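You operate a simulated robot arm through the tools that you are given. There is no shell and no other tool. Be economical: measure what you need, move in short steps, check, and stop when the job is done.

The job below is to be done with a simulated two-armed robot. You get a single attempt, and the scene is never put back.

Task
Press the white end cap onto the brown short profile in the pocket.
Fine: set the cap on first, push the sliding tray in and lock it for the grey lever's stroke; leave it unlocked and pulled out, the profile in its pocket. Where these are worked on the way, their far stop is far enough and under half their travel is too little: sliding tray.

Only the result counts: the job must be done as asked and must still hold three seconds after the hand-in. Knocking over, shifting, dropping, spilling or breaking anything else fails it. A push-on lid holds only when it is set on centred and level and pressed home; a screw cap is set on level and turned clockwise until tight.

Robot
Two 6-joint arms with two-finger grippers on one trunk, on a base that drives. Base frame: it is fixed to the floor where the robot stands at the start and does not move with it; the origin is under the middle of the robot, x ahead of it, y to its left, z up; the surface under the hand at the start is at about z = 840. Units: mm, rad, N and s.
The left shoulder is at the start at [70, 148, 1382], the right one opposite. With the tool pointing down near the work surface each hand reaches from about 280 to 560 mm from the robot's upright axis, wherever it stands, measured 20 degrees to its own side. Places, roughly: grey lever [400, -100, 1000]; lock knob [400, -200, 900]; pocket of the sliding tray [400, 0, 900]; sliding tray [400, 100, 900]. Payload 2.69 kg a hand.
The tool frame of a hand sits at the grasp point between the pads (the TCP): z along the fingers, y along the line on which they close. The tips reach 20 mm beyond it. Largest opening 100 mm; the body of the gripper starts 63 mm behind the TCP.
Orientation is told as [roll, pitch, yaw] about the base's x, y, z axes, in that order, counted from this pose: with the fingers straight down and closing along the base's y, the tool's x points along the base's -x, its y along +y and its z along -z.

Tools
- The arms move only by the tool arm_command. It takes "left_steps", "right_steps" or both (then of equal length, played together; a hand with none holds still); each is a list that holds one entry, the list of rows, each a list of 7 numbers: the shift along the tool's x, y, z in mm, then the turn, a rotation vector about the tool's x, y, z in rad, then the closure in counts, from 0 (fully open) to 255 (shut). In form: [[[dx, dy, dz, ax, ay, az, gripper], ...]]. A call has 1 to 10 rows; each row is the pose to reach, as a shift and turn from the pose commanded when the call began, along the tool's axes at that moment. A row lasts 0.2 s, in which the tool goes at most 50 mm and 0.15 rad; a call with a longer step from one row to the next is refused whole, and so is a gripper value outside its range. A pose out of reach is approached as far as the arm can. The call stops where the force on the tool passes 90 N (or 10 N more than at its start, if that is more) or the arm is blocked; 0.2 s more then pass. Each finger travels about 45 mm/s and halts on what it meets, pressing with about 33 N; the grip force reading is that of the motor and also rises with nothing between the fingers. The clock runs only during rows and for 0.2 s after the last one: add rows that repeat a pose to give the fingers time. The reply holds the time, the measured pose of the TCP, the force on the tool along the base axes, the opening and the grip force, in the units named above and with some noise, with the torque about the TCP (base axes, N m) and any sound that the robot's microphone picked up.
- Cameras (640 x 400 px; columns grow to the right, rows downward): "scene" is now at [117.4, 6.4, 1595.2]; the picture's right is [0.13, -0.99, -0.00], its down [-0.88, -0.11, -0.45] and it looks along [0.45, 0.06, -0.89] (base axes); focal length 253 px, centre (320, 200). "left" rides on the left gripper at [70, 19, -99] in its tool frame; the picture's right is [-0.26, 0.97, 0.00], its down [-0.75, -0.20, -0.63] and it looks along [-0.61, -0.16, 0.78] (tool axes); focal length 230 px, centre (320, 200). "right" rides on the right gripper at [70, -19, -99] in its tool frame; the picture's right is [0.26, 0.97, 0.00], its down [-0.75, 0.20, -0.63] and it looks along [-0.61, 0.16, 0.78] (tool axes); focal length 230 px, centre (320, 200). There is no depth. A picture from a camera that has moved, and an enlarged one, comes with that camera's place and axes in the base frame and with its lens. The place of the scene camera against the robot may be out by one fixed shift of up to 25 mm in any direction.
- get_image(camera): a new picture of that camera. No time passes.
- slide_trunk(by): slides the trunk up (or, below 0, down) by that many mm; the arms and the scene camera ride with it, the base frame stays. It gives what a move gives, with no picture.
- drive_base(legs): drives the robot by 1 to 6 legs, each [ahead, turn to the left] in mm and rad, along the robot's own axes; the way and the turn of a leg run together, so that a leg with both is an arc; at most 1500 mm and 3.142 rad a leg. The arms and the cameras ride along, it lands a little off, and it stops where it bumps. It gives what a move gives.
- turn_head(pan, tilt): turns the head with the scene camera to pan (to the left, within 1.501 rad either way) and tilt (down, from -0.506 to 1.204), counted from straight ahead of the robot. It gives what a move gives.
- enlarge(camera, box): a new picture of the part [left, top, right, bottom] of that camera's present view, enlarged. No time passes.
- finish_job(): hands the job in; it is judged then, once.

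Go step by step. Nothing tells you exact positions but the pictures and the camera data: compare them with the known pose of the tool, close in by small moves and look again before you grip or let go. The budget is 120 turns and 88 pictures, counting those below and the enlarged ones. Unless the task says otherwise, let go and move clear before handing in, and close with one line.

The tools are called as name(argument=value, ...) on one line, values as JSON. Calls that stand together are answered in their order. arm_command: Moves the arms, as the interface text tells. Its arguments: {"type":"object","properties":{"left_steps":{"type":"array"},"right_steps":{"type":"array"}},"required":[]} The other tools are called the same way: slide_trunk (by) slides the trunk up or down; drive_base (legs) drives the base; turn_head (pan, tilt) turns the head that bears the scene camera; get_image (camera) takes a picture; enlarge (camera, box) takes an enlarged picture of a part of a camera's view; finish_job () hands the job in.

At the start:

```text
t: 0.0
left_eef_pos: [484.5, 210.8, 999.2]
left_tool_rot: [0.0, 0.001, -0.009]
left_force: [0.7, 0.3, 0.4]
left_torque: [-0.01, 0.01, -0.03]
left_grip_width: 100.0
left_grasp_force: 0.0
right_eef_pos: [453.5, -263.8, 1000.7]
right_tool_rot: [0.0, -0.001, -0.007]
right_force: [-0.2, -1.0, 0.2]
right_torque: [0.0, -0.01, 0.01]
right_grip_width: 100.1
right_grasp_force: 0.1
trunk travel left (down, up): [-940.0, 0.0]
robot x, y, heading: [1.8, 1.1, 0.0]
head pan, tilt: [0.127, 1.101]
```

scene: 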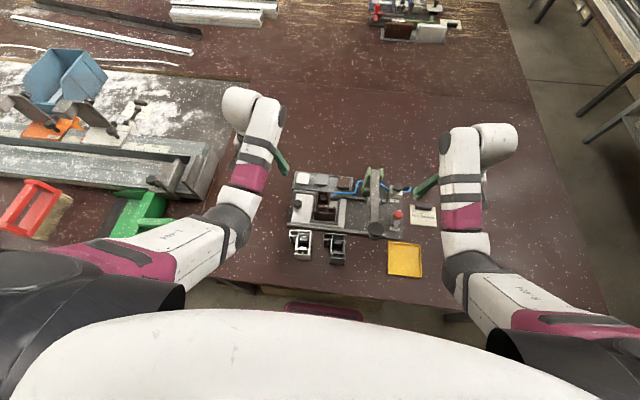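
right: 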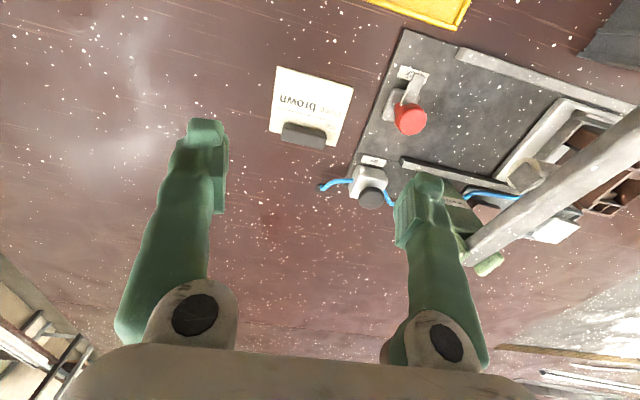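
left: 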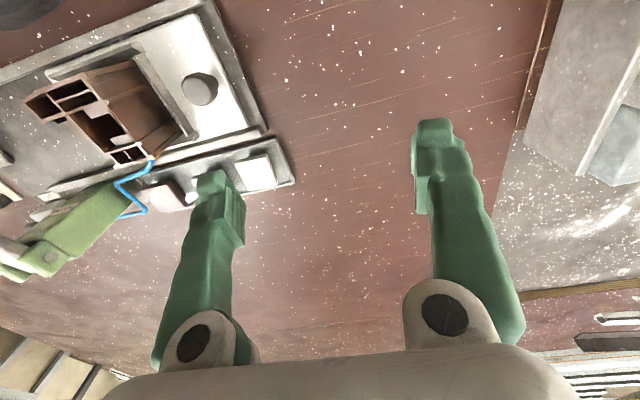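

I see a fixture with tray, lever and red lock knob, with a white and a black cap in front of it. I'll enlarge the view to measure.

enlarge(camera="scene", box=[270, 150, 450, 290])

enlarge(camera="right", box=[250, 0, 640, 280])

enlarge(camera="left", box=[0, 0, 320, 280])

```text
2.86 times, centred on (360, 220) of scene
camera zoom: at [117.4, 6.4, 1595.2], right [0.13, -0.99, 0.0], down [-0.88, -0.11, -0.45], along [0.45, 0.06, -0.89], focal length 722 px, centre (206, 143)
```

zoom: 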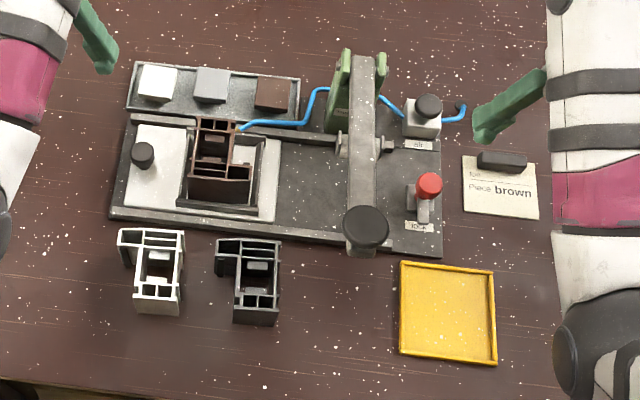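

```text
1.43 times, centred on (445, 140) of right
camera zoom: at [384.4, -282.3, 1098.9], right [-0.25, 0.97, 0.0], down [0.75, 0.19, 0.63], along [0.61, 0.16, -0.78], focal length 329 px, centre (141, 286)
```

zoom: 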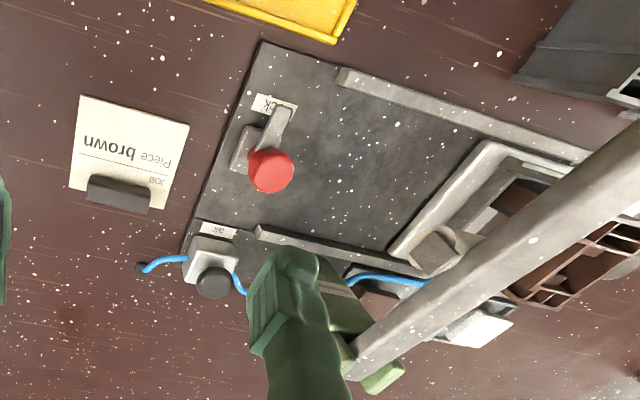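

```text
1.43 times, centred on (160, 140) of left
camera zoom: at [413.5, 230.6, 1098.9], right [0.27, 0.96, 0.0], down [0.75, -0.21, 0.63], along [0.61, -0.17, -0.78], focal length 329 px, centre (549, 286)
```

zoom: 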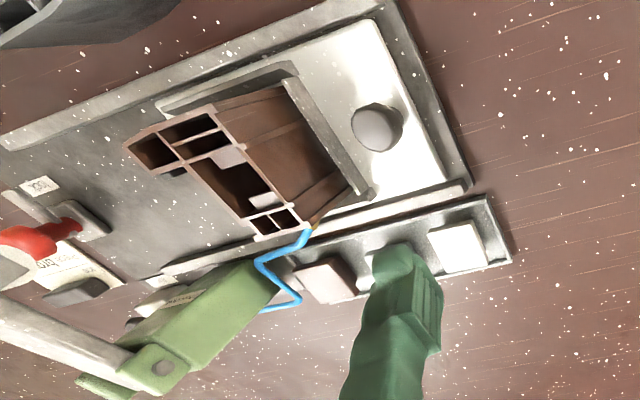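

The brown profile stands upright in the tray pocket; the loose white, grey and brown caps lie in a rack behind it. I'll move the left hand above the white cap for a closer look.

arm_command(left_steps=[[[-5, -30, -10, 0, 0, 0, 0], [-10, -60, -20, 0, 0, 0, 0], [-16, -86, -20, 0, 0, 0, 0], [-16, -86, -20, 0, 0, 0, 0]]], right_steps=[[[20, 0, -20, 0, 0, 0, 0], [40, 0, -40, 0, 0, 0, 0], [60, 0, -60, 0, 0, 0, 0], [60, 0, -60, 0, 0, 0, 0]]])

get_image(camera="left")

get_image(camera="right")

```text
t: 1.0
left_eef_pos: [499.8, 124.5, 1020.5]
left_tool_rot: [0.001, 0.0, -0.008]
left_force: [0.8, 0.5, -0.5]
left_torque: [-0.04, 0.02, 0.02]
left_grip_width: 99.8
left_grasp_force: 0.0
right_eef_pos: [429.0, -266.7, 993.5]
right_tool_rot: [-0.001, 0.0, -0.008]
right_force: [-0.3, -0.4, 0.1]
right_torque: [0.0, 0.03, 0.03]
right_grip_width: 99.8
right_grasp_force: 0.0
right hand out of reach, approached as far as the arm can: row 1, 2, 3, 4
trunk travel left (down, up): [-940.0, 0.0]
robot x, y, heading: [4.2, 2.7, 0.003]
head pan, tilt: [0.127, 1.101]
```

```text
81 pictures are left
camera left: at [429.3, 143.8, 1118.9], right [0.27, 0.96, 0.0], down [0.75, -0.21, 0.63], along [0.61, -0.17, -0.78], focal length 230 px, centre (320, 200)
```

left: 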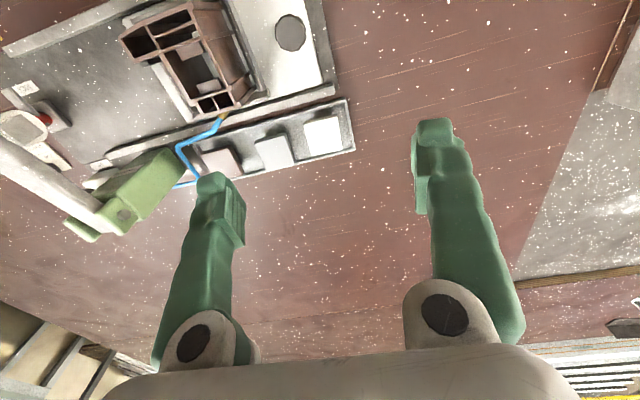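

```text
80 pictures are left
camera right: at [358.3, -285.1, 1091.1], right [-0.25, 0.97, 0.0], down [0.75, 0.19, 0.63], along [0.61, 0.16, -0.78], focal length 230 px, centre (320, 200)
```

right: 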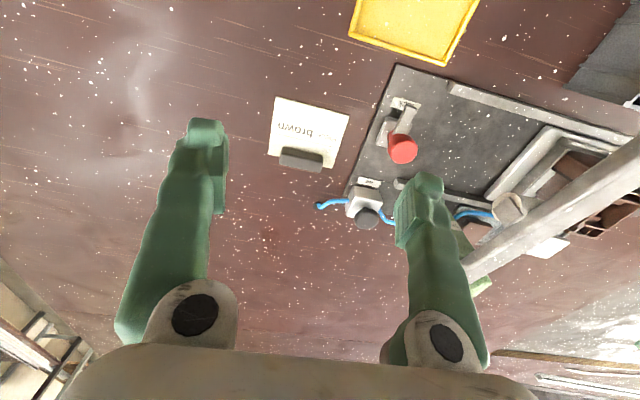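

enlarge(camera="left", box=[80, 0, 380, 190])

enlarge(camera="right", box=[330, 60, 640, 250])

```text
2.11 times, centred on (230, 95) of left
camera zoom: at [429.3, 143.8, 1118.9], right [0.27, 0.96, 0.0], down [0.75, -0.21, 0.63], along [0.61, -0.17, -0.78], focal length 484 px, centre (510, 421)
```

zoom: 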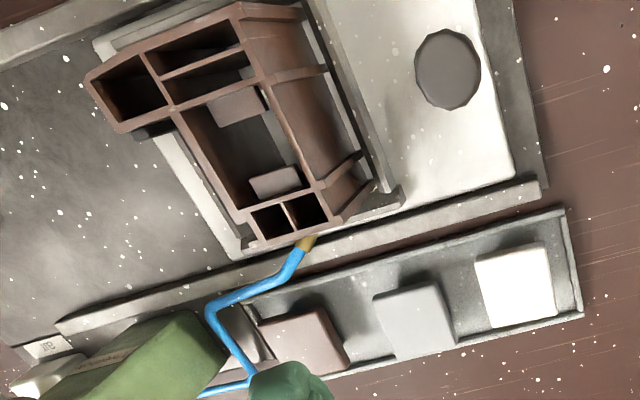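

```text
2.06 times, centred on (485, 155) of right
camera zoom: at [358.3, -285.1, 1091.1], right [-0.25, 0.97, 0.0], down [0.75, 0.19, 0.63], along [0.61, 0.16, -0.78], focal length 475 px, centre (-21, 293)
```

zoom: 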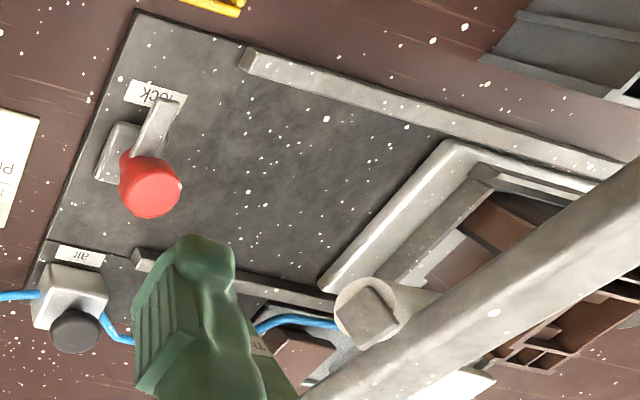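

I want a straight-down view of the profile top, so I'll tilt the left hand over it well above.

arm_command(left_steps=[[[14, -18, -6, 0, 0.132, 0, 0], [28, -36, -6, 0, 0.264, 0, 0], [42, -54, -6, 0, 0.396, 0, 0], [56, -72, -6, 0, 0.528, 0, 0], [70, -80, -6, 0, 0.66, 0, 0], [70, -80, -6, 0, 0.66, 0, 0]]])

get_image(camera="left")

```text
t: 2.4
left_eef_pos: [425.4, 47.0, 1028.2]
left_tool_rot: [0.0, 0.66, -0.005]
left_force: [0.8, 0.4, 0.1]
left_torque: [0.0, -0.01, -0.01]
left_grip_width: 99.9
left_grasp_force: 0.0
left hand out of reach, approached as far as the arm can: row 2, 3, 4, 5, 6
right_eef_pos: [426.7, -267.2, 992.8]
right_tool_rot: [-0.001, 0.001, -0.009]
right_force: [-0.6, 0.2, -0.4]
right_torque: [0.03, -0.04, 0.01]
right_grip_width: 100.1
right_grasp_force: 0.0
trunk travel left (down, up): [-940.0, 0.0]
robot x, y, heading: [-0.3, 1.4, -0.0]
head pan, tilt: [0.127, 1.101]
```

```text
77 pictures are left
camera left: at [430.0, 65.9, 1148.5], right [0.21, 0.97, -0.16], down [0.98, -0.21, 0.04], along [0.0, -0.16, -0.99], focal length 230 px, centre (320, 200)
```

left: 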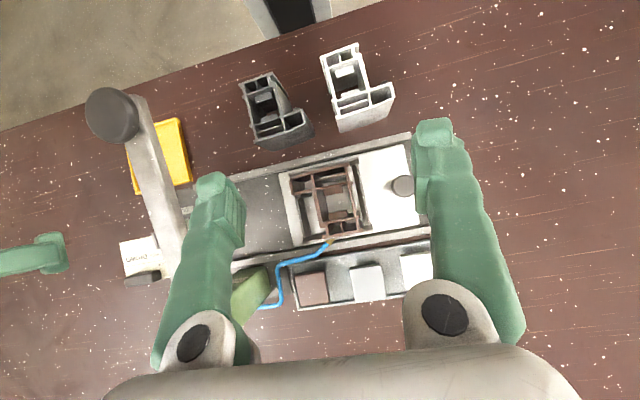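

enlarge(camera="left", box=[230, 130, 450, 315])

enlarge(camera="left", box=[220, 30, 420, 160])

```text
2.16 times, centred on (340, 222) of left
camera zoom: at [430.0, 65.9, 1148.5], right [0.21, 0.97, -0.16], down [0.98, -0.21, 0.04], along [0.0, -0.16, -0.99], focal length 498 px, centre (277, 151)
```

zoom: 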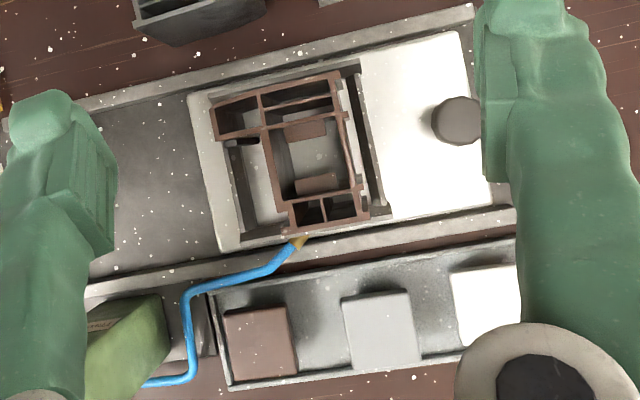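

```text
3.08 times, centred on (320, 95) of left
camera zoom: at [430.0, 65.9, 1148.5], right [0.21, 0.97, -0.16], down [0.98, -0.21, 0.04], along [0.0, -0.16, -0.99], focal length 708 px, centre (320, 523)
```

zoom: 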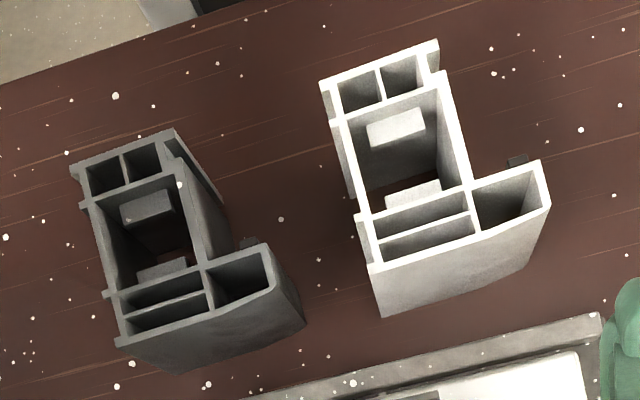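

Chamber centre of the brown profile works out at about (435.5, 44, 917). Next I'll set the left hand upright again near the white cap for a closer look.

arm_command(left_steps=[[[-13, 15, -8, 0, -0.132, 0, 0], [-26, 30, -16, 0, -0.264, 0, 0], [-39, 45, -24, 0, -0.396, 0, 0], [-52, 60, -32, 0, -0.528, 0, 0], [-64, 74, -40, 0, -0.66, 0, 0], [-64, 74, -40, 0, -0.66, 0, 0]]])

```text
t: 4.0
left_eef_pos: [443.3, 133.8, 958.7]
left_tool_rot: [0.091, 0.29, -0.025]
left_force: [-0.2, 0.0, -0.1]
left_torque: [0.01, -0.02, 0.02]
left_grip_width: 100.2
left_grasp_force: 0.1
left hand out of reach, approached as far as the arm can: row 1, 2, 3, 4, 5
right_eef_pos: [425.2, -266.2, 993.3]
right_tool_rot: [-0.001, -0.003, -0.007]
right_force: [-0.2, 0.3, 0.0]
right_torque: [-0.02, 0.01, 0.02]
right_grip_width: 100.3
right_grasp_force: 0.1
trunk travel left (down, up): [-940.0, 0.0]
robot x, y, heading: [-0.7, -1.2, 0.005]
head pan, tilt: [0.127, 1.101]
stopped in row 6 (left hand): the arm was blocked; the commanded pose is now the measured one
```

get_image(camera="left")

get_image(camera="scene")

```text
74 pictures are left
camera left: at [404.3, 144.7, 1074.9], right [0.3, 0.96, 0.01], down [0.89, -0.28, 0.37], along [0.36, -0.1, -0.93], focal length 230 px, centre (320, 200)
```

left: 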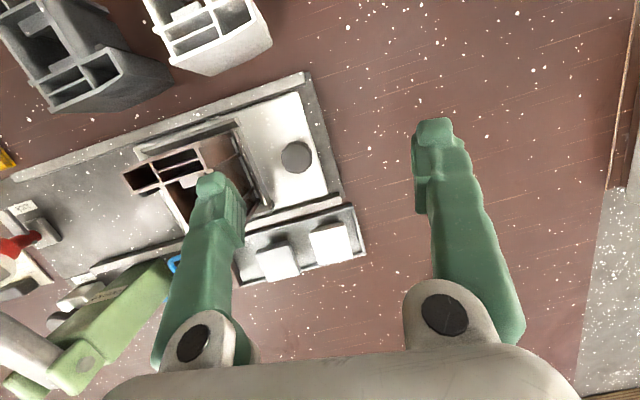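

```text
73 pictures are left
camera scene: at [113.9, 7.2, 1595.5], right [0.13, -0.99, 0.0], down [-0.88, -0.11, -0.45], along [0.45, 0.06, -0.89], focal length 253 px, centre (320, 200)
```

scene: 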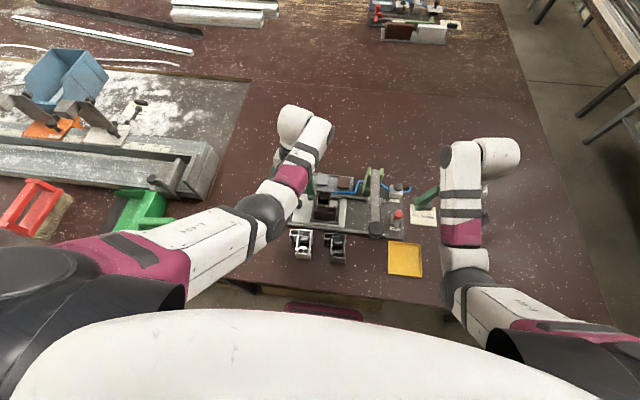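

The hand isn't touching anything; it was probably stopped by an arm limit. I'll straighten it and go up and forward.

arm_command(left_steps=[[[-5, -2, -30, 0.02, -0.06, 0, 0], [-15, -4, -45, 0.05, -0.15, -0.01, 0], [-30, -7, -52, 0.07, -0.22, -0.02, 0], [-43, -10, -55, 0.09, -0.29, -0.02, 0], [-43, -10, -55, 0.09, -0.29, -0.02, 0]]])

```text
t: 5.2
left_eef_pos: [502.7, 116.7, 998.5]
left_tool_rot: [0.001, -0.003, -0.018]
left_force: [-0.8, 0.5, 1.0]
left_torque: [0.02, -0.03, -0.03]
left_grip_width: 99.8
left_grasp_force: 0.0
right_eef_pos: [427.6, -267.6, 992.3]
right_tool_rot: [0.001, -0.002, -0.008]
right_force: [-0.1, -0.6, -0.1]
right_torque: [0.04, -0.01, 0.01]
right_grip_width: 99.9
right_grasp_force: 0.0
trunk travel left (down, up): [-940.0, 0.0]
robot x, y, heading: [-0.8, -1.5, -0.002]
head pan, tilt: [0.127, 1.101]
```

arm_command(left_steps=[[[-10, 2, 30, 0, 0, 0.008, 0], [-20, 3, 60, 0, 0, 0.018, 0], [-20, 3, 85, 0, 0, 0.018, 0], [-20, 3, 85, 0, 0, 0.018, 0]]])

get_image(camera="left")

```text
t: 6.2
left_eef_pos: [523.7, 121.1, 914.1]
left_tool_rot: [0.001, -0.001, -0.032]
left_force: [0.2, 0.1, 0.6]
left_torque: [0.04, -0.05, 0.0]
left_grip_width: 100.1
left_grasp_force: 0.1
right_eef_pos: [428.8, -267.0, 991.4]
right_tool_rot: [0.0, -0.001, -0.008]
right_force: [0.0, 0.4, 0.8]
right_torque: [-0.02, 0.01, -0.02]
right_grip_width: 100.0
right_grasp_force: 0.1
trunk travel left (down, up): [-940.0, 0.0]
robot x, y, heading: [1.5, 2.8, 0.004]
head pan, tilt: [0.127, 1.101]
```

```text
72 pictures are left
camera left: at [452.2, 141.4, 1012.3], right [0.29, 0.96, 0.0], down [0.74, -0.23, 0.63], along [0.6, -0.18, -0.78], focal length 230 px, centre (320, 200)
```

left: 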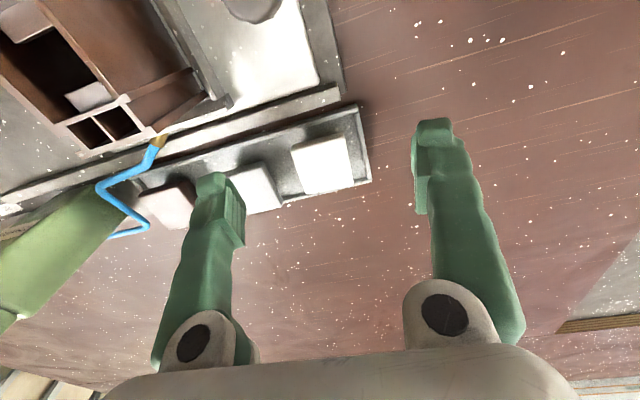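

enlarge(camera="left", box=[120, 80, 400, 250])

```text
2.29 times, centred on (260, 165) of left
camera zoom: at [452.2, 141.4, 1012.3], right [0.29, 0.96, 0.0], down [0.74, -0.23, 0.63], along [0.6, -0.18, -0.78], focal length 526 px, centre (457, 280)
```

zoom: 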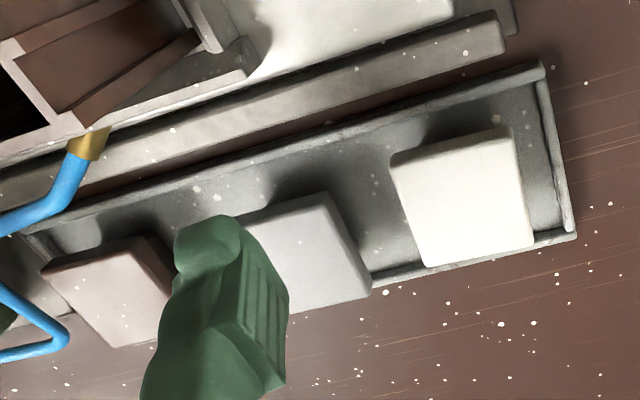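

White cap top face centre about (540, 118, ~858), roughly 39 (y) by 45 (x) mm. I'll center over it with part-closed fingers, still above, and look again.

arm_command(left_steps=[[[-6, -2, 4, 0, 0, -0.015, 60], [-14, -3, 8, 0, 0, -0.03, 110], [-14, -3, 10, 0, 0, -0.03, 110], [-14, -3, 10, 0, 0, -0.03, 110], [-14, -3, 10, 0, 0, -0.03, 110]]])

enlarge(camera="left", box=[210, 90, 430, 230])

```text
t: 7.4
left_eef_pos: [529.2, 124.1, 909.8]
left_tool_rot: [0.0, -0.002, -0.006]
left_force: [0.9, 0.1, -0.5]
left_torque: [0.01, 0.0, -0.03]
left_grip_width: 57.0
left_grasp_force: 0.1
left hand out of reach, approached as far as the arm can: row 2, 3, 4, 5
right_eef_pos: [427.6, -266.1, 993.1]
right_tool_rot: [0.0, 0.001, -0.007]
right_force: [-0.6, -0.3, -0.7]
right_torque: [0.04, 0.02, -0.01]
right_grip_width: 99.9
right_grasp_force: 0.0
trunk travel left (down, up): [-940.0, 0.0]
robot x, y, heading: [-1.6, 0.3, 0.005]
head pan, tilt: [0.127, 1.101]
```

```text
2.86 times, centred on (320, 160) of left
camera zoom: at [458.3, 143.4, 1008.1], right [0.26, 0.96, 0.0], down [0.75, -0.2, 0.63], along [0.61, -0.16, -0.78], focal length 657 px, centre (320, 314)
```

zoom: 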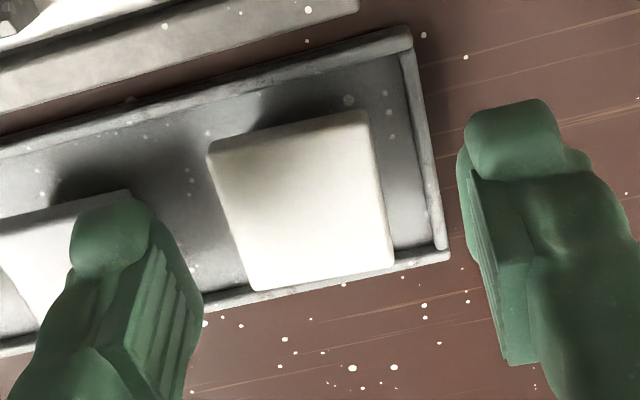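

The cap is just beyond reach, so I'll drive the base 45 mm ahead.

arm_command(left_steps=[[[10, -5, -15, 0, 0, 0, 110], [30, -5, -15, 0, 0, 0, 110], [30, -5, -15, 0, 0, 0, 110]]])

drive_base(legs=[[45, 0]])

```text
t: 8.2
left_eef_pos: [500.1, 119.8, 922.9]
left_tool_rot: [0.001, 0.0, -0.004]
left_force: [-0.4, 0.0, -0.3]
left_torque: [0.01, -0.01, 0.0]
left_grip_width: 56.7
left_grasp_force: 0.2
right_eef_pos: [429.5, -267.0, 992.1]
right_tool_rot: [-0.001, -0.002, -0.007]
right_force: [0.7, -0.7, 0.0]
right_torque: [0.02, 0.0, 0.03]
right_grip_width: 100.0
right_grasp_force: 0.0
trunk travel left (down, up): [-940.0, 0.0]
robot x, y, heading: [0.6, 1.8, -0.002]
head pan, tilt: [0.127, 1.101]
```

```text
t: 9.1
left_eef_pos: [519.4, 119.9, 925.4]
left_tool_rot: [0.001, -0.003, -0.007]
left_force: [0.2, -0.4, -0.6]
left_torque: [-0.02, 0.0, 0.02]
left_grip_width: 56.8
left_grasp_force: 0.1
right_eef_pos: [445.8, -268.2, 993.7]
right_tool_rot: [0.0, -0.003, -0.009]
right_force: [0.4, 0.0, -0.3]
right_torque: [0.0, 0.0, -0.06]
right_grip_width: 99.9
right_grasp_force: 0.1
trunk travel left (down, up): [-940.0, 0.0]
robot x, y, heading: [20.2, -3.7, 0.001]
head pan, tilt: [0.127, 1.101]
stopped in leg 1: the robot was blocked; the commanded pose is now the measured one
```

The base bumped the table edge after 20 mm, which should suffice. I'll position over the cap with narrower fingers and lower partway.

arm_command(left_steps=[[[-10, -1, 15, 0, 0, 0.013, 130], [-20, -2, 30, 0, 0, 0.013, 138], [-20, -2, 40, 0, 0, 0.013, 138], [-20, -2, 40, 0, 0, 0.013, 138], [-20, -2, 40, 0, 0, 0.013, 138]]])

enlarge(camera="left", box=[210, 90, 430, 230])

```text
t: 10.3
left_eef_pos: [536.0, 122.7, 891.2]
left_tool_rot: [0.002, -0.002, -0.02]
left_force: [0.5, 0.0, 0.3]
left_torque: [0.0, 0.01, 0.0]
left_grip_width: 46.1
left_grasp_force: 0.1
left hand out of reach, approached as far as the arm can: row 3, 4, 5
right_eef_pos: [449.1, -267.5, 993.3]
right_tool_rot: [0.0, 0.001, -0.008]
right_force: [0.1, 0.5, -0.8]
right_torque: [0.0, 0.03, 0.0]
right_grip_width: 100.1
right_grasp_force: 0.0
trunk travel left (down, up): [-940.0, 0.0]
robot x, y, heading: [18.6, -1.6, 0.003]
head pan, tilt: [0.127, 1.101]
```

```text
2.86 times, centred on (320, 160) of left
camera zoom: at [464.8, 142.2, 988.9], right [0.28, 0.96, 0.0], down [0.74, -0.22, 0.63], along [0.61, -0.17, -0.78], focal length 657 px, centre (320, 314)
```

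zoom: 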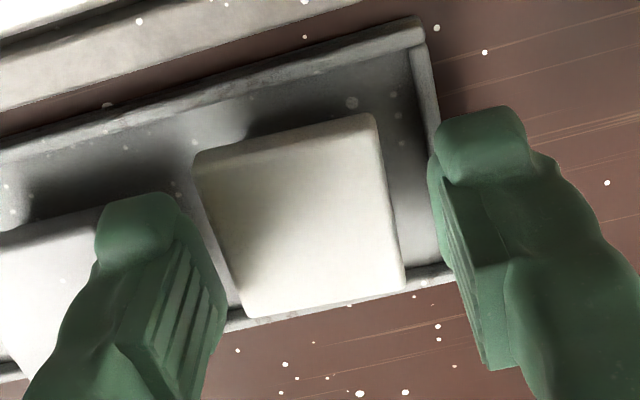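

The cap top is at about (540, 118, 856), but the arm is at its reach limit. Lowering the trunk will gain reach; first I'll raise the hands.

arm_command(left_steps=[[[5, -3, -30, 0, 0, 0, 138], [10, -4, -60, 0, 0, 0, 138], [10, -4, -90, 0, 0, 0, 138], [10, -4, -90, 0, 0, 0, 138]]], right_steps=[[[-5, -10, -10, 0, 0, 0, 0], [-10, -20, -20, 0, 0, 0, 0], [-20, -30, -30, 0, 0, 0, 0], [-20, -30, -30, 0, 0, 0, 0]]])

slide_trunk(by=-80)

```text
t: 11.3
left_eef_pos: [525.3, 118.2, 980.5]
left_tool_rot: [0.002, -0.002, -0.019]
left_force: [0.3, 0.4, -0.3]
left_torque: [0.01, 0.03, -0.01]
left_grip_width: 45.8
left_grasp_force: 0.1
right_eef_pos: [474.6, -298.8, 1012.5]
right_tool_rot: [-0.001, -0.002, -0.008]
right_force: [0.2, 0.0, -0.5]
right_torque: [0.01, 0.0, -0.01]
right_grip_width: 100.1
right_grasp_force: 0.0
right hand out of reach, approached as far as the arm can: row 1, 2, 3, 4
trunk travel left (down, up): [-940.0, 0.0]
robot x, y, heading: [19.7, 0.9, 0.001]
head pan, tilt: [0.127, 1.101]
```

```text
t: 12.5
left_eef_pos: [526.4, 117.8, 900.0]
left_tool_rot: [0.001, -0.001, -0.019]
left_force: [-0.2, 0.3, -1.1]
left_torque: [0.01, -0.02, 0.02]
left_grip_width: 45.9
left_grasp_force: 0.1
right_eef_pos: [474.5, -299.3, 931.8]
right_tool_rot: [0.001, -0.002, -0.008]
right_force: [0.0, 1.0, 0.3]
right_torque: [0.0, 0.03, -0.04]
right_grip_width: 99.8
right_grasp_force: 0.2
trunk travel left (down, up): [-860.0, 80.0]
robot x, y, heading: [20.5, 0.0, 0.002]
head pan, tilt: [0.127, 1.101]
```

arm_command(left_steps=[[[-10, 0, 10, 0, 0, 0, 142], [-14, 0, 26, 0, 0, 0, 145], [-14, 0, 26, 0, 0, 0, 145]]])

enlarge(camera="left", box=[210, 90, 430, 230])

```text
t: 13.3
left_eef_pos: [539.0, 117.7, 874.2]
left_tool_rot: [0.001, -0.004, -0.018]
left_force: [-0.3, 0.5, 0.2]
left_torque: [-0.01, -0.02, 0.03]
left_grip_width: 43.1
left_grasp_force: 0.1
right_eef_pos: [475.2, -299.6, 931.9]
right_tool_rot: [0.001, -0.002, -0.009]
right_force: [0.0, -0.1, 0.0]
right_torque: [0.01, -0.01, 0.02]
right_grip_width: 99.8
right_grasp_force: 0.0
trunk travel left (down, up): [-860.0, 80.0]
robot x, y, heading: [21.1, 2.1, -0.001]
head pan, tilt: [0.127, 1.101]
```

```text
2.86 times, centred on (320, 160) of left
camera zoom: at [467.8, 137.7, 972.7], right [0.28, 0.96, 0.0], down [0.74, -0.22, 0.63], along [0.61, -0.17, -0.78], focal length 657 px, centre (320, 314)
```

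zoom: 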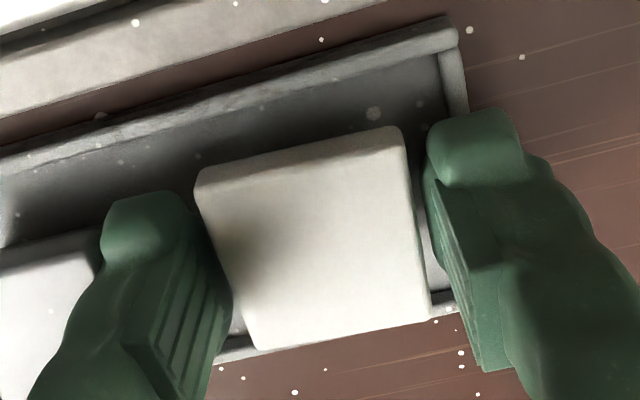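

arm_command(left_steps=[[[0, 0, 2, 0, 0, 0, 145], [0, 0, 4, 0, 0, 0, 145], [0, 0, 6, 0, 0, 0, 145], [0, 0, 6, 0, 0, 0, 145]]])

enlarge(camera="left", box=[210, 90, 430, 230])

```text
t: 14.3
left_eef_pos: [540.4, 118.5, 869.0]
left_tool_rot: [0.004, -0.005, -0.019]
left_force: [1.7, 0.5, 10.5]
left_torque: [0.38, 0.03, -0.05]
left_grip_width: 43.5
left_grasp_force: 0.8
right_eef_pos: [473.7, -299.8, 933.1]
right_tool_rot: [0.0, -0.004, -0.009]
right_force: [-0.3, 0.1, 0.6]
right_torque: [-0.03, -0.01, -0.01]
right_grip_width: 99.9
right_grasp_force: 0.0
trunk travel left (down, up): [-860.0, 80.0]
robot x, y, heading: [22.0, -0.2, -0.006]
head pan, tilt: [0.127, 1.101]
```

```text
2.86 times, centred on (320, 160) of left
camera zoom: at [468.1, 137.2, 968.1], right [0.28, 0.96, 0.0], down [0.74, -0.22, 0.63], along [0.61, -0.17, -0.77], focal length 657 px, centre (320, 314)
```

zoom: 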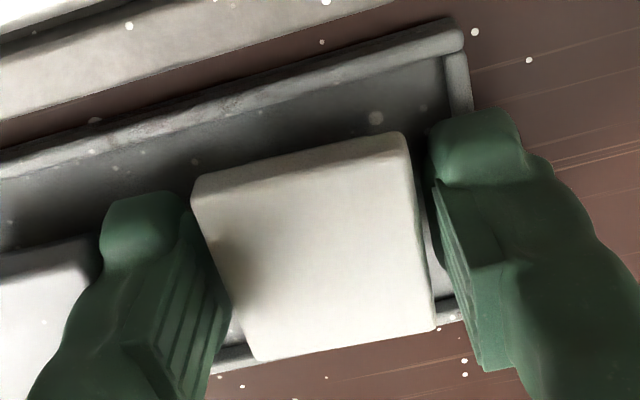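

The +y fingertip touches the rack rim (z≈849). I'll back up 1.5 mm and close on the cap's edge.

arm_command(left_steps=[[[0, 0, -2, 0, 0, 0, 145], [0, 0, -2, 0, 0, 0, 190], [0, 0, -2, 0, 0, 0, 190], [0, 0, -2, 0, 0, 0, 190]]])

enlarge(camera="left", box=[210, 90, 430, 230])

```text
t: 15.3
left_eef_pos: [538.4, 116.8, 869.7]
left_tool_rot: [0.002, -0.003, -0.019]
left_force: [0.3, -0.5, 0.4]
left_torque: [0.0, 0.01, -0.01]
left_grip_width: 34.5
left_grasp_force: 33.0
right_eef_pos: [476.0, -300.2, 931.6]
right_tool_rot: [-0.001, 0.0, -0.01]
right_force: [0.3, 0.1, 0.5]
right_torque: [0.0, -0.01, 0.0]
right_grip_width: 100.0
right_grasp_force: 0.1
trunk travel left (down, up): [-860.0, 80.0]
robot x, y, heading: [20.2, 3.5, 0.002]
head pan, tilt: [0.127, 1.101]
```

```text
2.86 times, centred on (320, 160) of left
camera zoom: at [468.4, 137.4, 968.4], right [0.28, 0.96, 0.0], down [0.75, -0.22, 0.63], along [0.61, -0.17, -0.78], focal length 657 px, centre (320, 314)
```

zoom: 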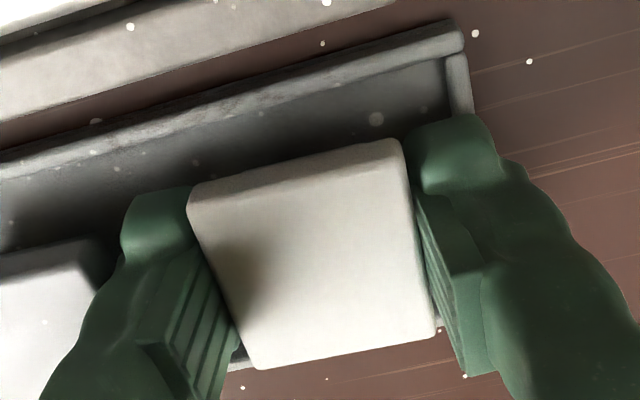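

Gripped at 34.5 mm with 33 N. I'll lift it and look at it from the scene and left cameras.

arm_command(left_steps=[[[0, 0, -22, 0, 0, 0, 200], [0, 0, -52, 0, 0, 0, 200], [0, 0, -82, 0, 0, 0, 200], [0, 0, -100, 0, 0, 0, 200], [0, 0, -100, 0, 0, 0, 200]]])

get_image(camera="left")

enlarge(camera="scene", box=[260, 100, 440, 230])

```text
t: 16.5
left_eef_pos: [539.5, 117.6, 970.3]
left_tool_rot: [0.001, -0.002, -0.019]
left_force: [-0.5, 1.0, -0.1]
left_torque: [-0.05, 0.01, 0.01]
left_grip_width: 34.2
left_grasp_force: 33.1
right_eef_pos: [475.4, -300.3, 931.1]
right_tool_rot: [-0.001, -0.003, -0.009]
right_force: [0.7, 0.0, 0.9]
right_torque: [0.01, -0.02, 0.02]
right_grip_width: 99.9
right_grasp_force: 0.1
trunk travel left (down, up): [-860.0, 80.0]
robot x, y, heading: [21.1, -1.1, 0.001]
head pan, tilt: [0.127, 1.101]
```

```text
65 pictures are left
camera left: at [467.3, 137.2, 1068.9], right [0.28, 0.96, 0.0], down [0.75, -0.22, 0.63], along [0.61, -0.17, -0.78], focal length 230 px, centre (320, 200)
```

left: 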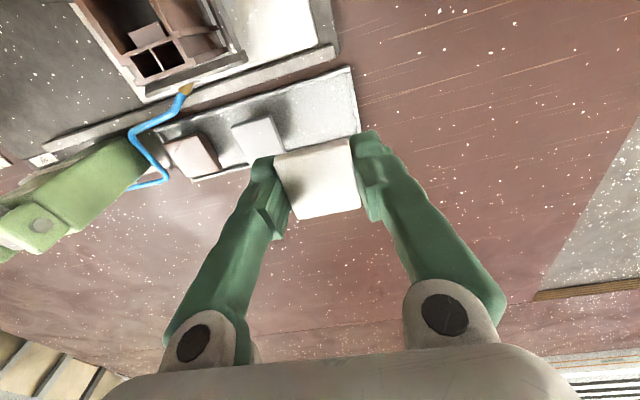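

```text
3.08 times, centred on (350, 165) of scene
camera zoom: at [138.3, 6.6, 1515.1], right [0.13, -0.99, 0.0], down [-0.88, -0.11, -0.45], along [0.45, 0.06, -0.89], focal length 778 px, centre (228, 308)
```

zoom: 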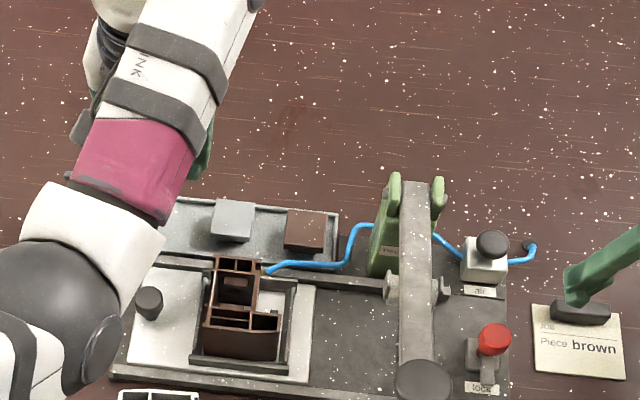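

enlarge(camera="scene", box=[305, 145, 375, 225])

enlarge(camera="left", box=[230, 110, 410, 230])

```text
5.00 times, centred on (340, 185) of scene
camera zoom: at [138.3, 6.6, 1515.1], right [0.13, -0.99, 0.0], down [-0.88, -0.11, -0.45], along [0.45, 0.06, -0.89], focal length 1264 px, centre (220, 275)
```

zoom: 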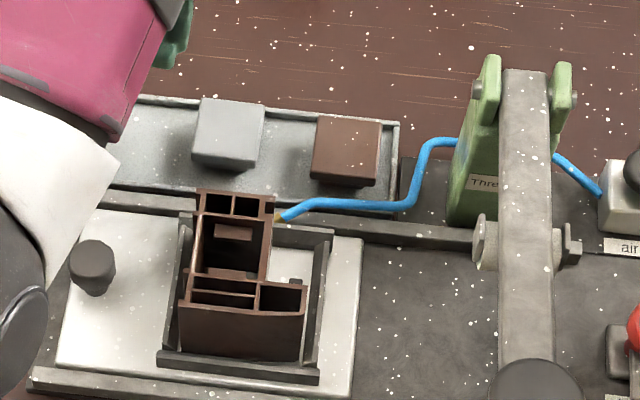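

```text
3.33 times, centred on (320, 170) of left
camera zoom: at [467.3, 137.2, 1068.9], right [0.28, 0.96, 0.0], down [0.75, -0.22, 0.63], along [0.61, -0.17, -0.78], focal length 767 px, centre (320, 300)
```

zoom: 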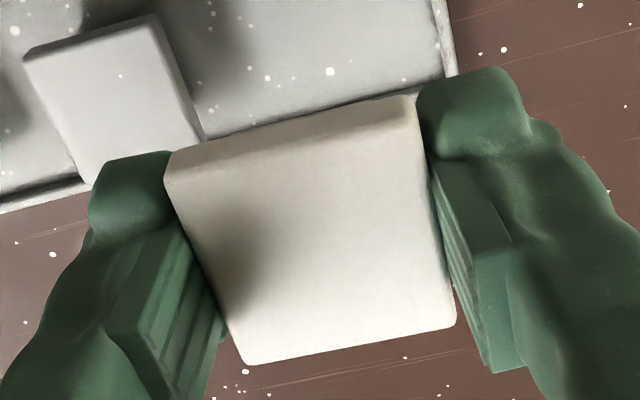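

The green stand carries a label that may matter, so I'll read it and the others.

enlarge(camera="scene", box=[360, 170, 385, 190])

get_image(camera="right")

```text
16.00 times, centred on (372, 180) of scene
camera zoom: at [138.3, 6.6, 1515.1], right [0.13, -0.99, 0.0], down [-0.88, -0.11, -0.45], along [0.45, 0.06, -0.89], focal length 4046 px, centre (-520, 520)
```

zoom: 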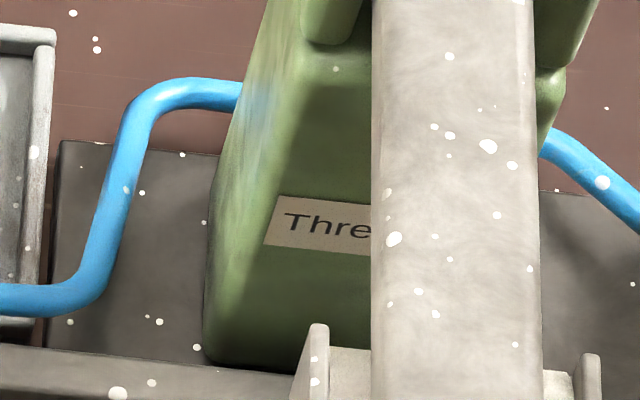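

```text
60 pictures are left
camera right: at [405.5, -317.8, 1030.6], right [-0.25, 0.97, 0.0], down [0.75, 0.19, 0.63], along [0.61, 0.16, -0.78], focal length 230 px, centre (320, 200)
```

right: 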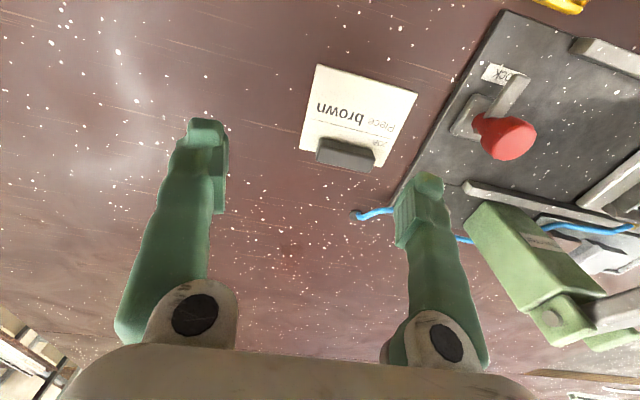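

enlarge(camera="right", box=[500, 210, 590, 270])

enlarge(camera="right", box=[440, 40, 580, 180])

```text
6.67 times, centred on (545, 240) of right
camera zoom: at [405.5, -317.8, 1030.6], right [-0.25, 0.97, 0.0], down [0.75, 0.19, 0.63], along [0.61, 0.16, -0.78], focal length 1534 px, centre (-1180, -67)
```

zoom: 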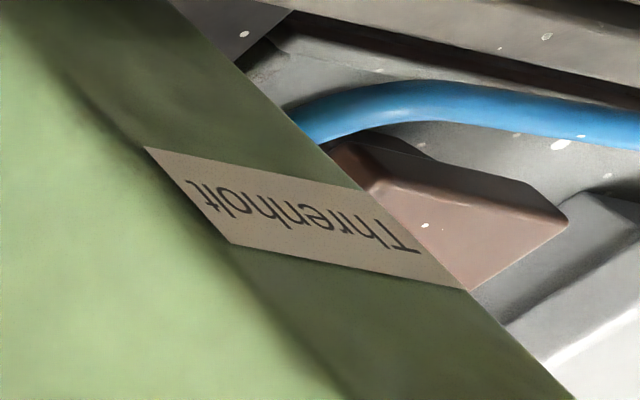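

```text
2.86 times, centred on (510, 110) of right
camera zoom: at [405.5, -317.8, 1030.6], right [-0.25, 0.97, 0.0], down [0.75, 0.19, 0.63], along [0.61, 0.16, -0.78], focal length 657 px, centre (-223, 457)
```

zoom: 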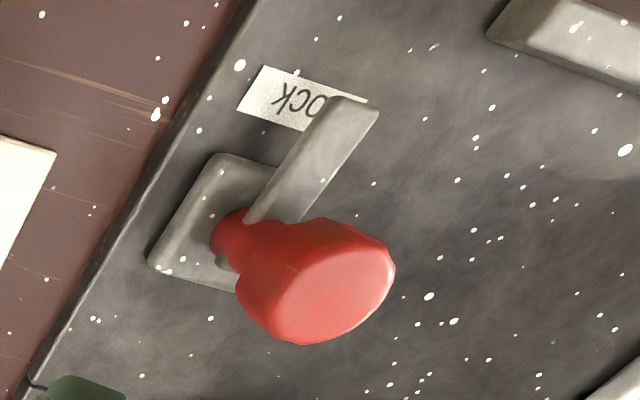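

"Thrennolt" is just a brand name. The cap is held, so I'll carry it to above the profile chamber, with some clearance, and check alignment.

arm_command(left_steps=[[[25, -18, -10, 0, 0, 0, 200], [55, -38, -12, 0, 0, 0, 200], [85, -58, -12, 0, 0, 0, 200], [108.6, -75, -12, 0, 0, 0, 200], [108.6, -75, -12, 0, 0, 0, 200], [108.6, -75, 0, 0, 0, 0, 200]]])

get_image(camera="left")

enlarge(camera="scene", box=[290, 150, 400, 250])

```text
t: 17.3
left_eef_pos: [504.1, 139.3, 974.5]
left_tool_rot: [0.118, -0.054, 0.05]
left_force: [-0.5, -0.4, -0.2]
left_torque: [0.01, 0.0, -0.01]
left_grip_width: 34.1
left_grasp_force: 32.9
left hand out of reach, approached as far as the arm can: row 1, 2, 3, 4
right_eef_pos: [476.3, -299.1, 931.7]
right_tool_rot: [-0.003, -0.003, -0.006]
right_force: [0.5, 0.8, 0.0]
right_torque: [-0.02, 0.0, 0.01]
right_grip_width: 100.1
right_grasp_force: 0.1
trunk travel left (down, up): [-860.0, 80.0]
robot x, y, heading: [18.5, -0.5, -0.002]
head pan, tilt: [0.127, 1.101]
stopped in row 4 (left hand): the arm was blocked; the commanded pose is now the measured one
```

```text
57 pictures are left
camera left: at [427.7, 142.5, 1070.1], right [0.2, 0.97, 0.13], down [0.73, -0.24, 0.64], along [0.65, -0.04, -0.76], focal length 230 px, centre (320, 200)
```

left: 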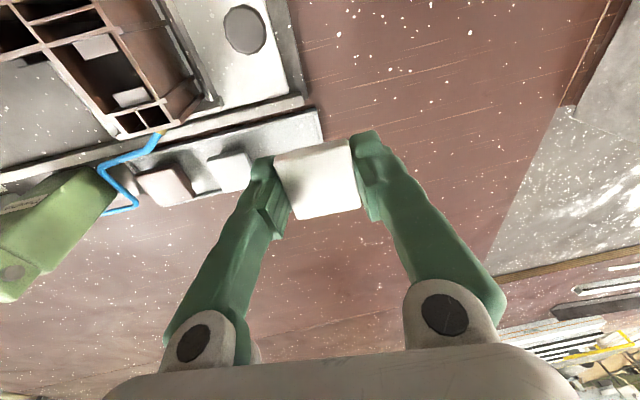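

```text
4.00 times, centred on (345, 200) of scene
camera zoom: at [138.8, 7.8, 1515.1], right [0.13, -0.99, 0.0], down [-0.89, -0.11, -0.45], along [0.45, 0.06, -0.89], focal length 1011 px, centre (220, 200)
```

zoom: 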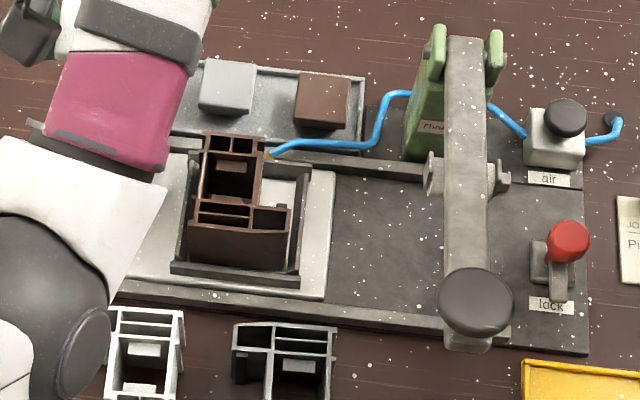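

The arm is too folded with the trunk low; I'll raise the trunk again and straighten the hand.

slide_trunk(by=80)

arm_command(left_steps=[[[0, -3, 20, 0.05, 0.02, 0.03, 200], [0, -8, 45, 0.118, 0.05, 0.06, 200], [0, -10, 70, 0.118, 0.05, 0.06, 200], [0, -10, 70, 0.118, 0.05, 0.06, 200]]])

```text
t: 18.5
left_eef_pos: [504.2, 139.3, 1053.2]
left_tool_rot: [0.118, -0.054, 0.052]
left_force: [-1.0, 0.3, 0.0]
left_torque: [-0.03, 0.02, 0.02]
left_grip_width: 34.2
left_grasp_force: 33.0
right_eef_pos: [475.8, -300.4, 1011.7]
right_tool_rot: [0.0, -0.001, -0.008]
right_force: [0.4, 0.6, -0.9]
right_torque: [-0.03, 0.0, -0.03]
right_grip_width: 100.2
right_grasp_force: 0.1
trunk travel left (down, up): [-940.0, 0.0]
robot x, y, heading: [22.5, 0.0, 0.002]
head pan, tilt: [0.127, 1.101]
```

```text
t: 19.5
left_eef_pos: [506.0, 133.4, 982.9]
left_tool_rot: [-0.003, -0.001, -0.008]
left_force: [0.1, 0.1, -0.6]
left_torque: [0.02, 0.0, 0.0]
left_grip_width: 34.3
left_grasp_force: 32.8
right_eef_pos: [475.2, -300.8, 1011.4]
right_tool_rot: [-0.001, -0.002, -0.007]
right_force: [-0.2, 0.3, -0.1]
right_torque: [0.04, -0.03, -0.03]
right_grip_width: 100.2
right_grasp_force: 0.1
trunk travel left (down, up): [-940.0, 0.0]
robot x, y, heading: [24.1, -1.1, -0.001]
head pan, tilt: [0.127, 1.101]
```

arm_command(left_steps=[[[20, -23, 0, 0, 0, 0.012, 200], [40, -46, 5, 0, 0, 0.012, 200], [60, -70, 10, 0, 0, 0.012, 200], [76, -89, 17, 0, 0, 0.012, 200], [76, -89, 17, 0, 0, 0.012, 200]]])

get_image(camera="left")

enlarge(camera="scene", box=[290, 150, 400, 250])

```text
t: 20.2
left_eef_pos: [488.9, 173.2, 982.4]
left_tool_rot: [0.158, -0.055, 0.044]
left_force: [-0.3, -0.5, 0.2]
left_torque: [0.01, 0.01, 0.04]
left_grip_width: 34.1
left_grasp_force: 33.4
left hand out of reach, approached as far as the arm can: row 3
right_eef_pos: [474.5, -297.6, 1011.2]
right_tool_rot: [-0.003, -0.002, -0.006]
right_force: [0.1, 1.5, 0.6]
right_torque: [0.03, 0.02, 0.0]
right_grip_width: 100.0
right_grasp_force: 0.1
trunk travel left (down, up): [-940.0, 0.0]
robot x, y, heading: [21.3, -0.0, 0.0]
head pan, tilt: [0.127, 1.101]
stopped in row 3 (left hand): the arm was blocked; the commanded pose is now the measured one
```

```text
55 pictures are left
camera left: at [412.2, 173.3, 1078.1], right [0.21, 0.96, 0.17], down [0.73, -0.26, 0.63], along [0.65, -0.01, -0.76], focal length 230 px, centre (320, 200)
```

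left: 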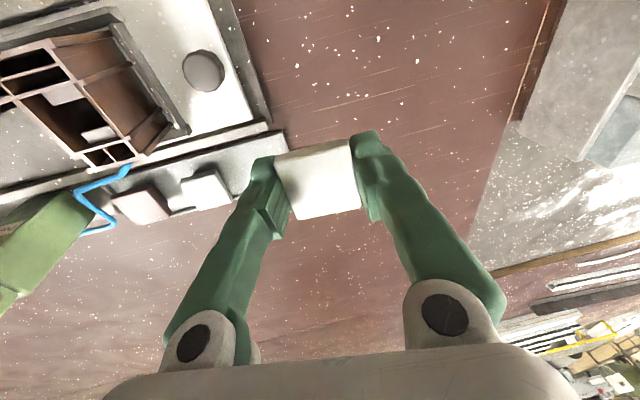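

```text
4.00 times, centred on (345, 200) of scene
camera zoom: at [138.2, 8.8, 1595.1], right [0.13, -0.99, 0.0], down [-0.88, -0.11, -0.45], along [0.45, 0.06, -0.89], focal length 1011 px, centre (220, 200)
```

zoom: 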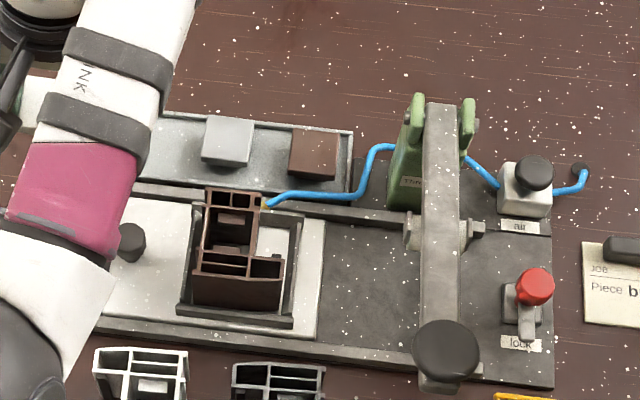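

The arm is near its fold limit this close in. Backing the base up ~90 mm gives a comfortable posture.

drive_base(legs=[[-90, 0]])

```text
t: 21.4
left_eef_pos: [407.6, 171.3, 976.6]
left_tool_rot: [0.16, -0.044, 0.045]
left_force: [0.7, -0.3, 0.4]
left_torque: [-0.02, 0.06, 0.0]
left_grip_width: 34.2
left_grasp_force: 32.6
right_eef_pos: [395.6, -299.9, 1008.3]
right_tool_rot: [-0.001, 0.009, -0.007]
right_force: [0.7, -0.4, 0.1]
right_torque: [-0.02, 0.05, 0.05]
right_grip_width: 100.0
right_grasp_force: 0.0
trunk travel left (down, up): [-940.0, 0.0]
robot x, y, heading: [-69.3, -1.8, 0.003]
head pan, tilt: [0.127, 1.101]
```

arm_command(left_steps=[[[-15, -5, -3, 0.08, 0.02, 0.03, 200], [-30, -15, -5, 0.16, 0.044, 0.065, 200], [-30, -35, -5, 0.16, 0.044, 0.065, 200], [-30, -60, -5, 0.16, 0.044, 0.065, 200], [-30, -60, -5, 0.16, 0.044, 0.065, 200]]])

```text
t: 22.6
left_eef_pos: [432.2, 115.1, 977.7]
left_tool_rot: [0.001, -0.004, -0.015]
left_force: [0.1, -0.3, -0.7]
left_torque: [0.02, 0.02, -0.01]
left_grip_width: 34.7
left_grasp_force: 32.8
right_eef_pos: [386.8, -299.9, 1010.8]
right_tool_rot: [0.0, -0.002, -0.007]
right_force: [0.5, 0.9, 0.0]
right_torque: [-0.01, 0.01, -0.02]
right_grip_width: 100.0
right_grasp_force: 0.1
trunk travel left (down, up): [-940.0, 0.0]
robot x, y, heading: [-68.5, 3.0, 0.003]
head pan, tilt: [0.127, 1.101]
```

arm_command(left_steps=[[[0, -23, 0, 0, 0, 0.005, 200], [1, -46, 0, 0, 0, 0.005, 200], [1, -70.6, 5, 0, 0, 0.005, 200], [1, -70.6, 15, 0, 0, 0.005, 200], [1, -70.6, 15, 0, 0, 0.005, 200]]])

get_image(camera="left")

enlarge(camera="scene", box=[310, 90, 430, 190])

```text
t: 24.0
left_eef_pos: [439.1, 71.9, 961.9]
left_tool_rot: [0.041, -0.018, 0.009]
left_force: [0.0, 0.1, 0.3]
left_torque: [0.03, 0.02, 0.0]
left_grip_width: 34.1
left_grasp_force: 33.0
right_eef_pos: [386.1, -299.6, 1011.1]
right_tool_rot: [0.0, -0.001, -0.007]
right_force: [-0.2, 0.7, -0.2]
right_torque: [-0.03, -0.02, 0.0]
right_grip_width: 100.1
right_grasp_force: 0.1
trunk travel left (down, up): [-940.0, 0.0]
robot x, y, heading: [-70.0, -2.3, 0.002]
head pan, tilt: [0.127, 1.101]
stopped in row 5 (left hand): the arm was blocked; the commanded pose is now the measured one
```

```text
53 pictures are left
camera left: at [366.3, 87.1, 1060.7], right [0.25, 0.97, 0.04], down [0.74, -0.22, 0.63], along [0.62, -0.12, -0.77], focal length 230 px, centre (320, 200)
```

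left: 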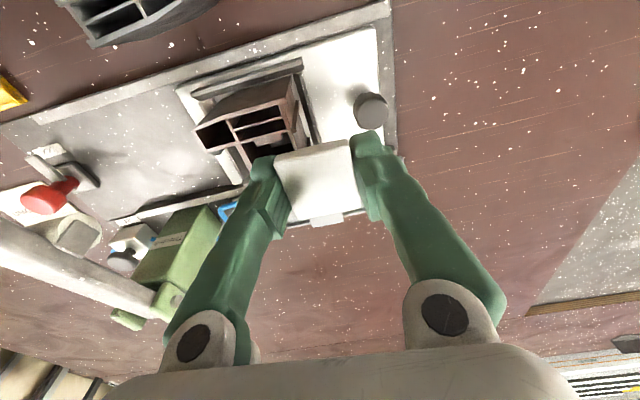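

```text
4.00 times, centred on (370, 140) of scene
camera zoom: at [48.7, 7.0, 1595.1], right [0.13, -0.99, 0.0], down [-0.88, -0.11, -0.45], along [0.45, 0.06, -0.89], focal length 1011 px, centre (120, 440)
```

zoom: 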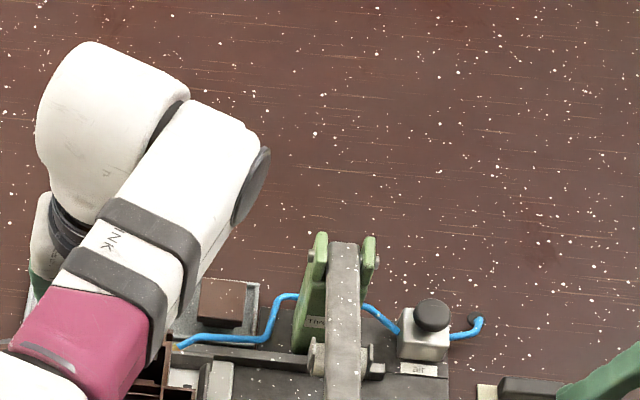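

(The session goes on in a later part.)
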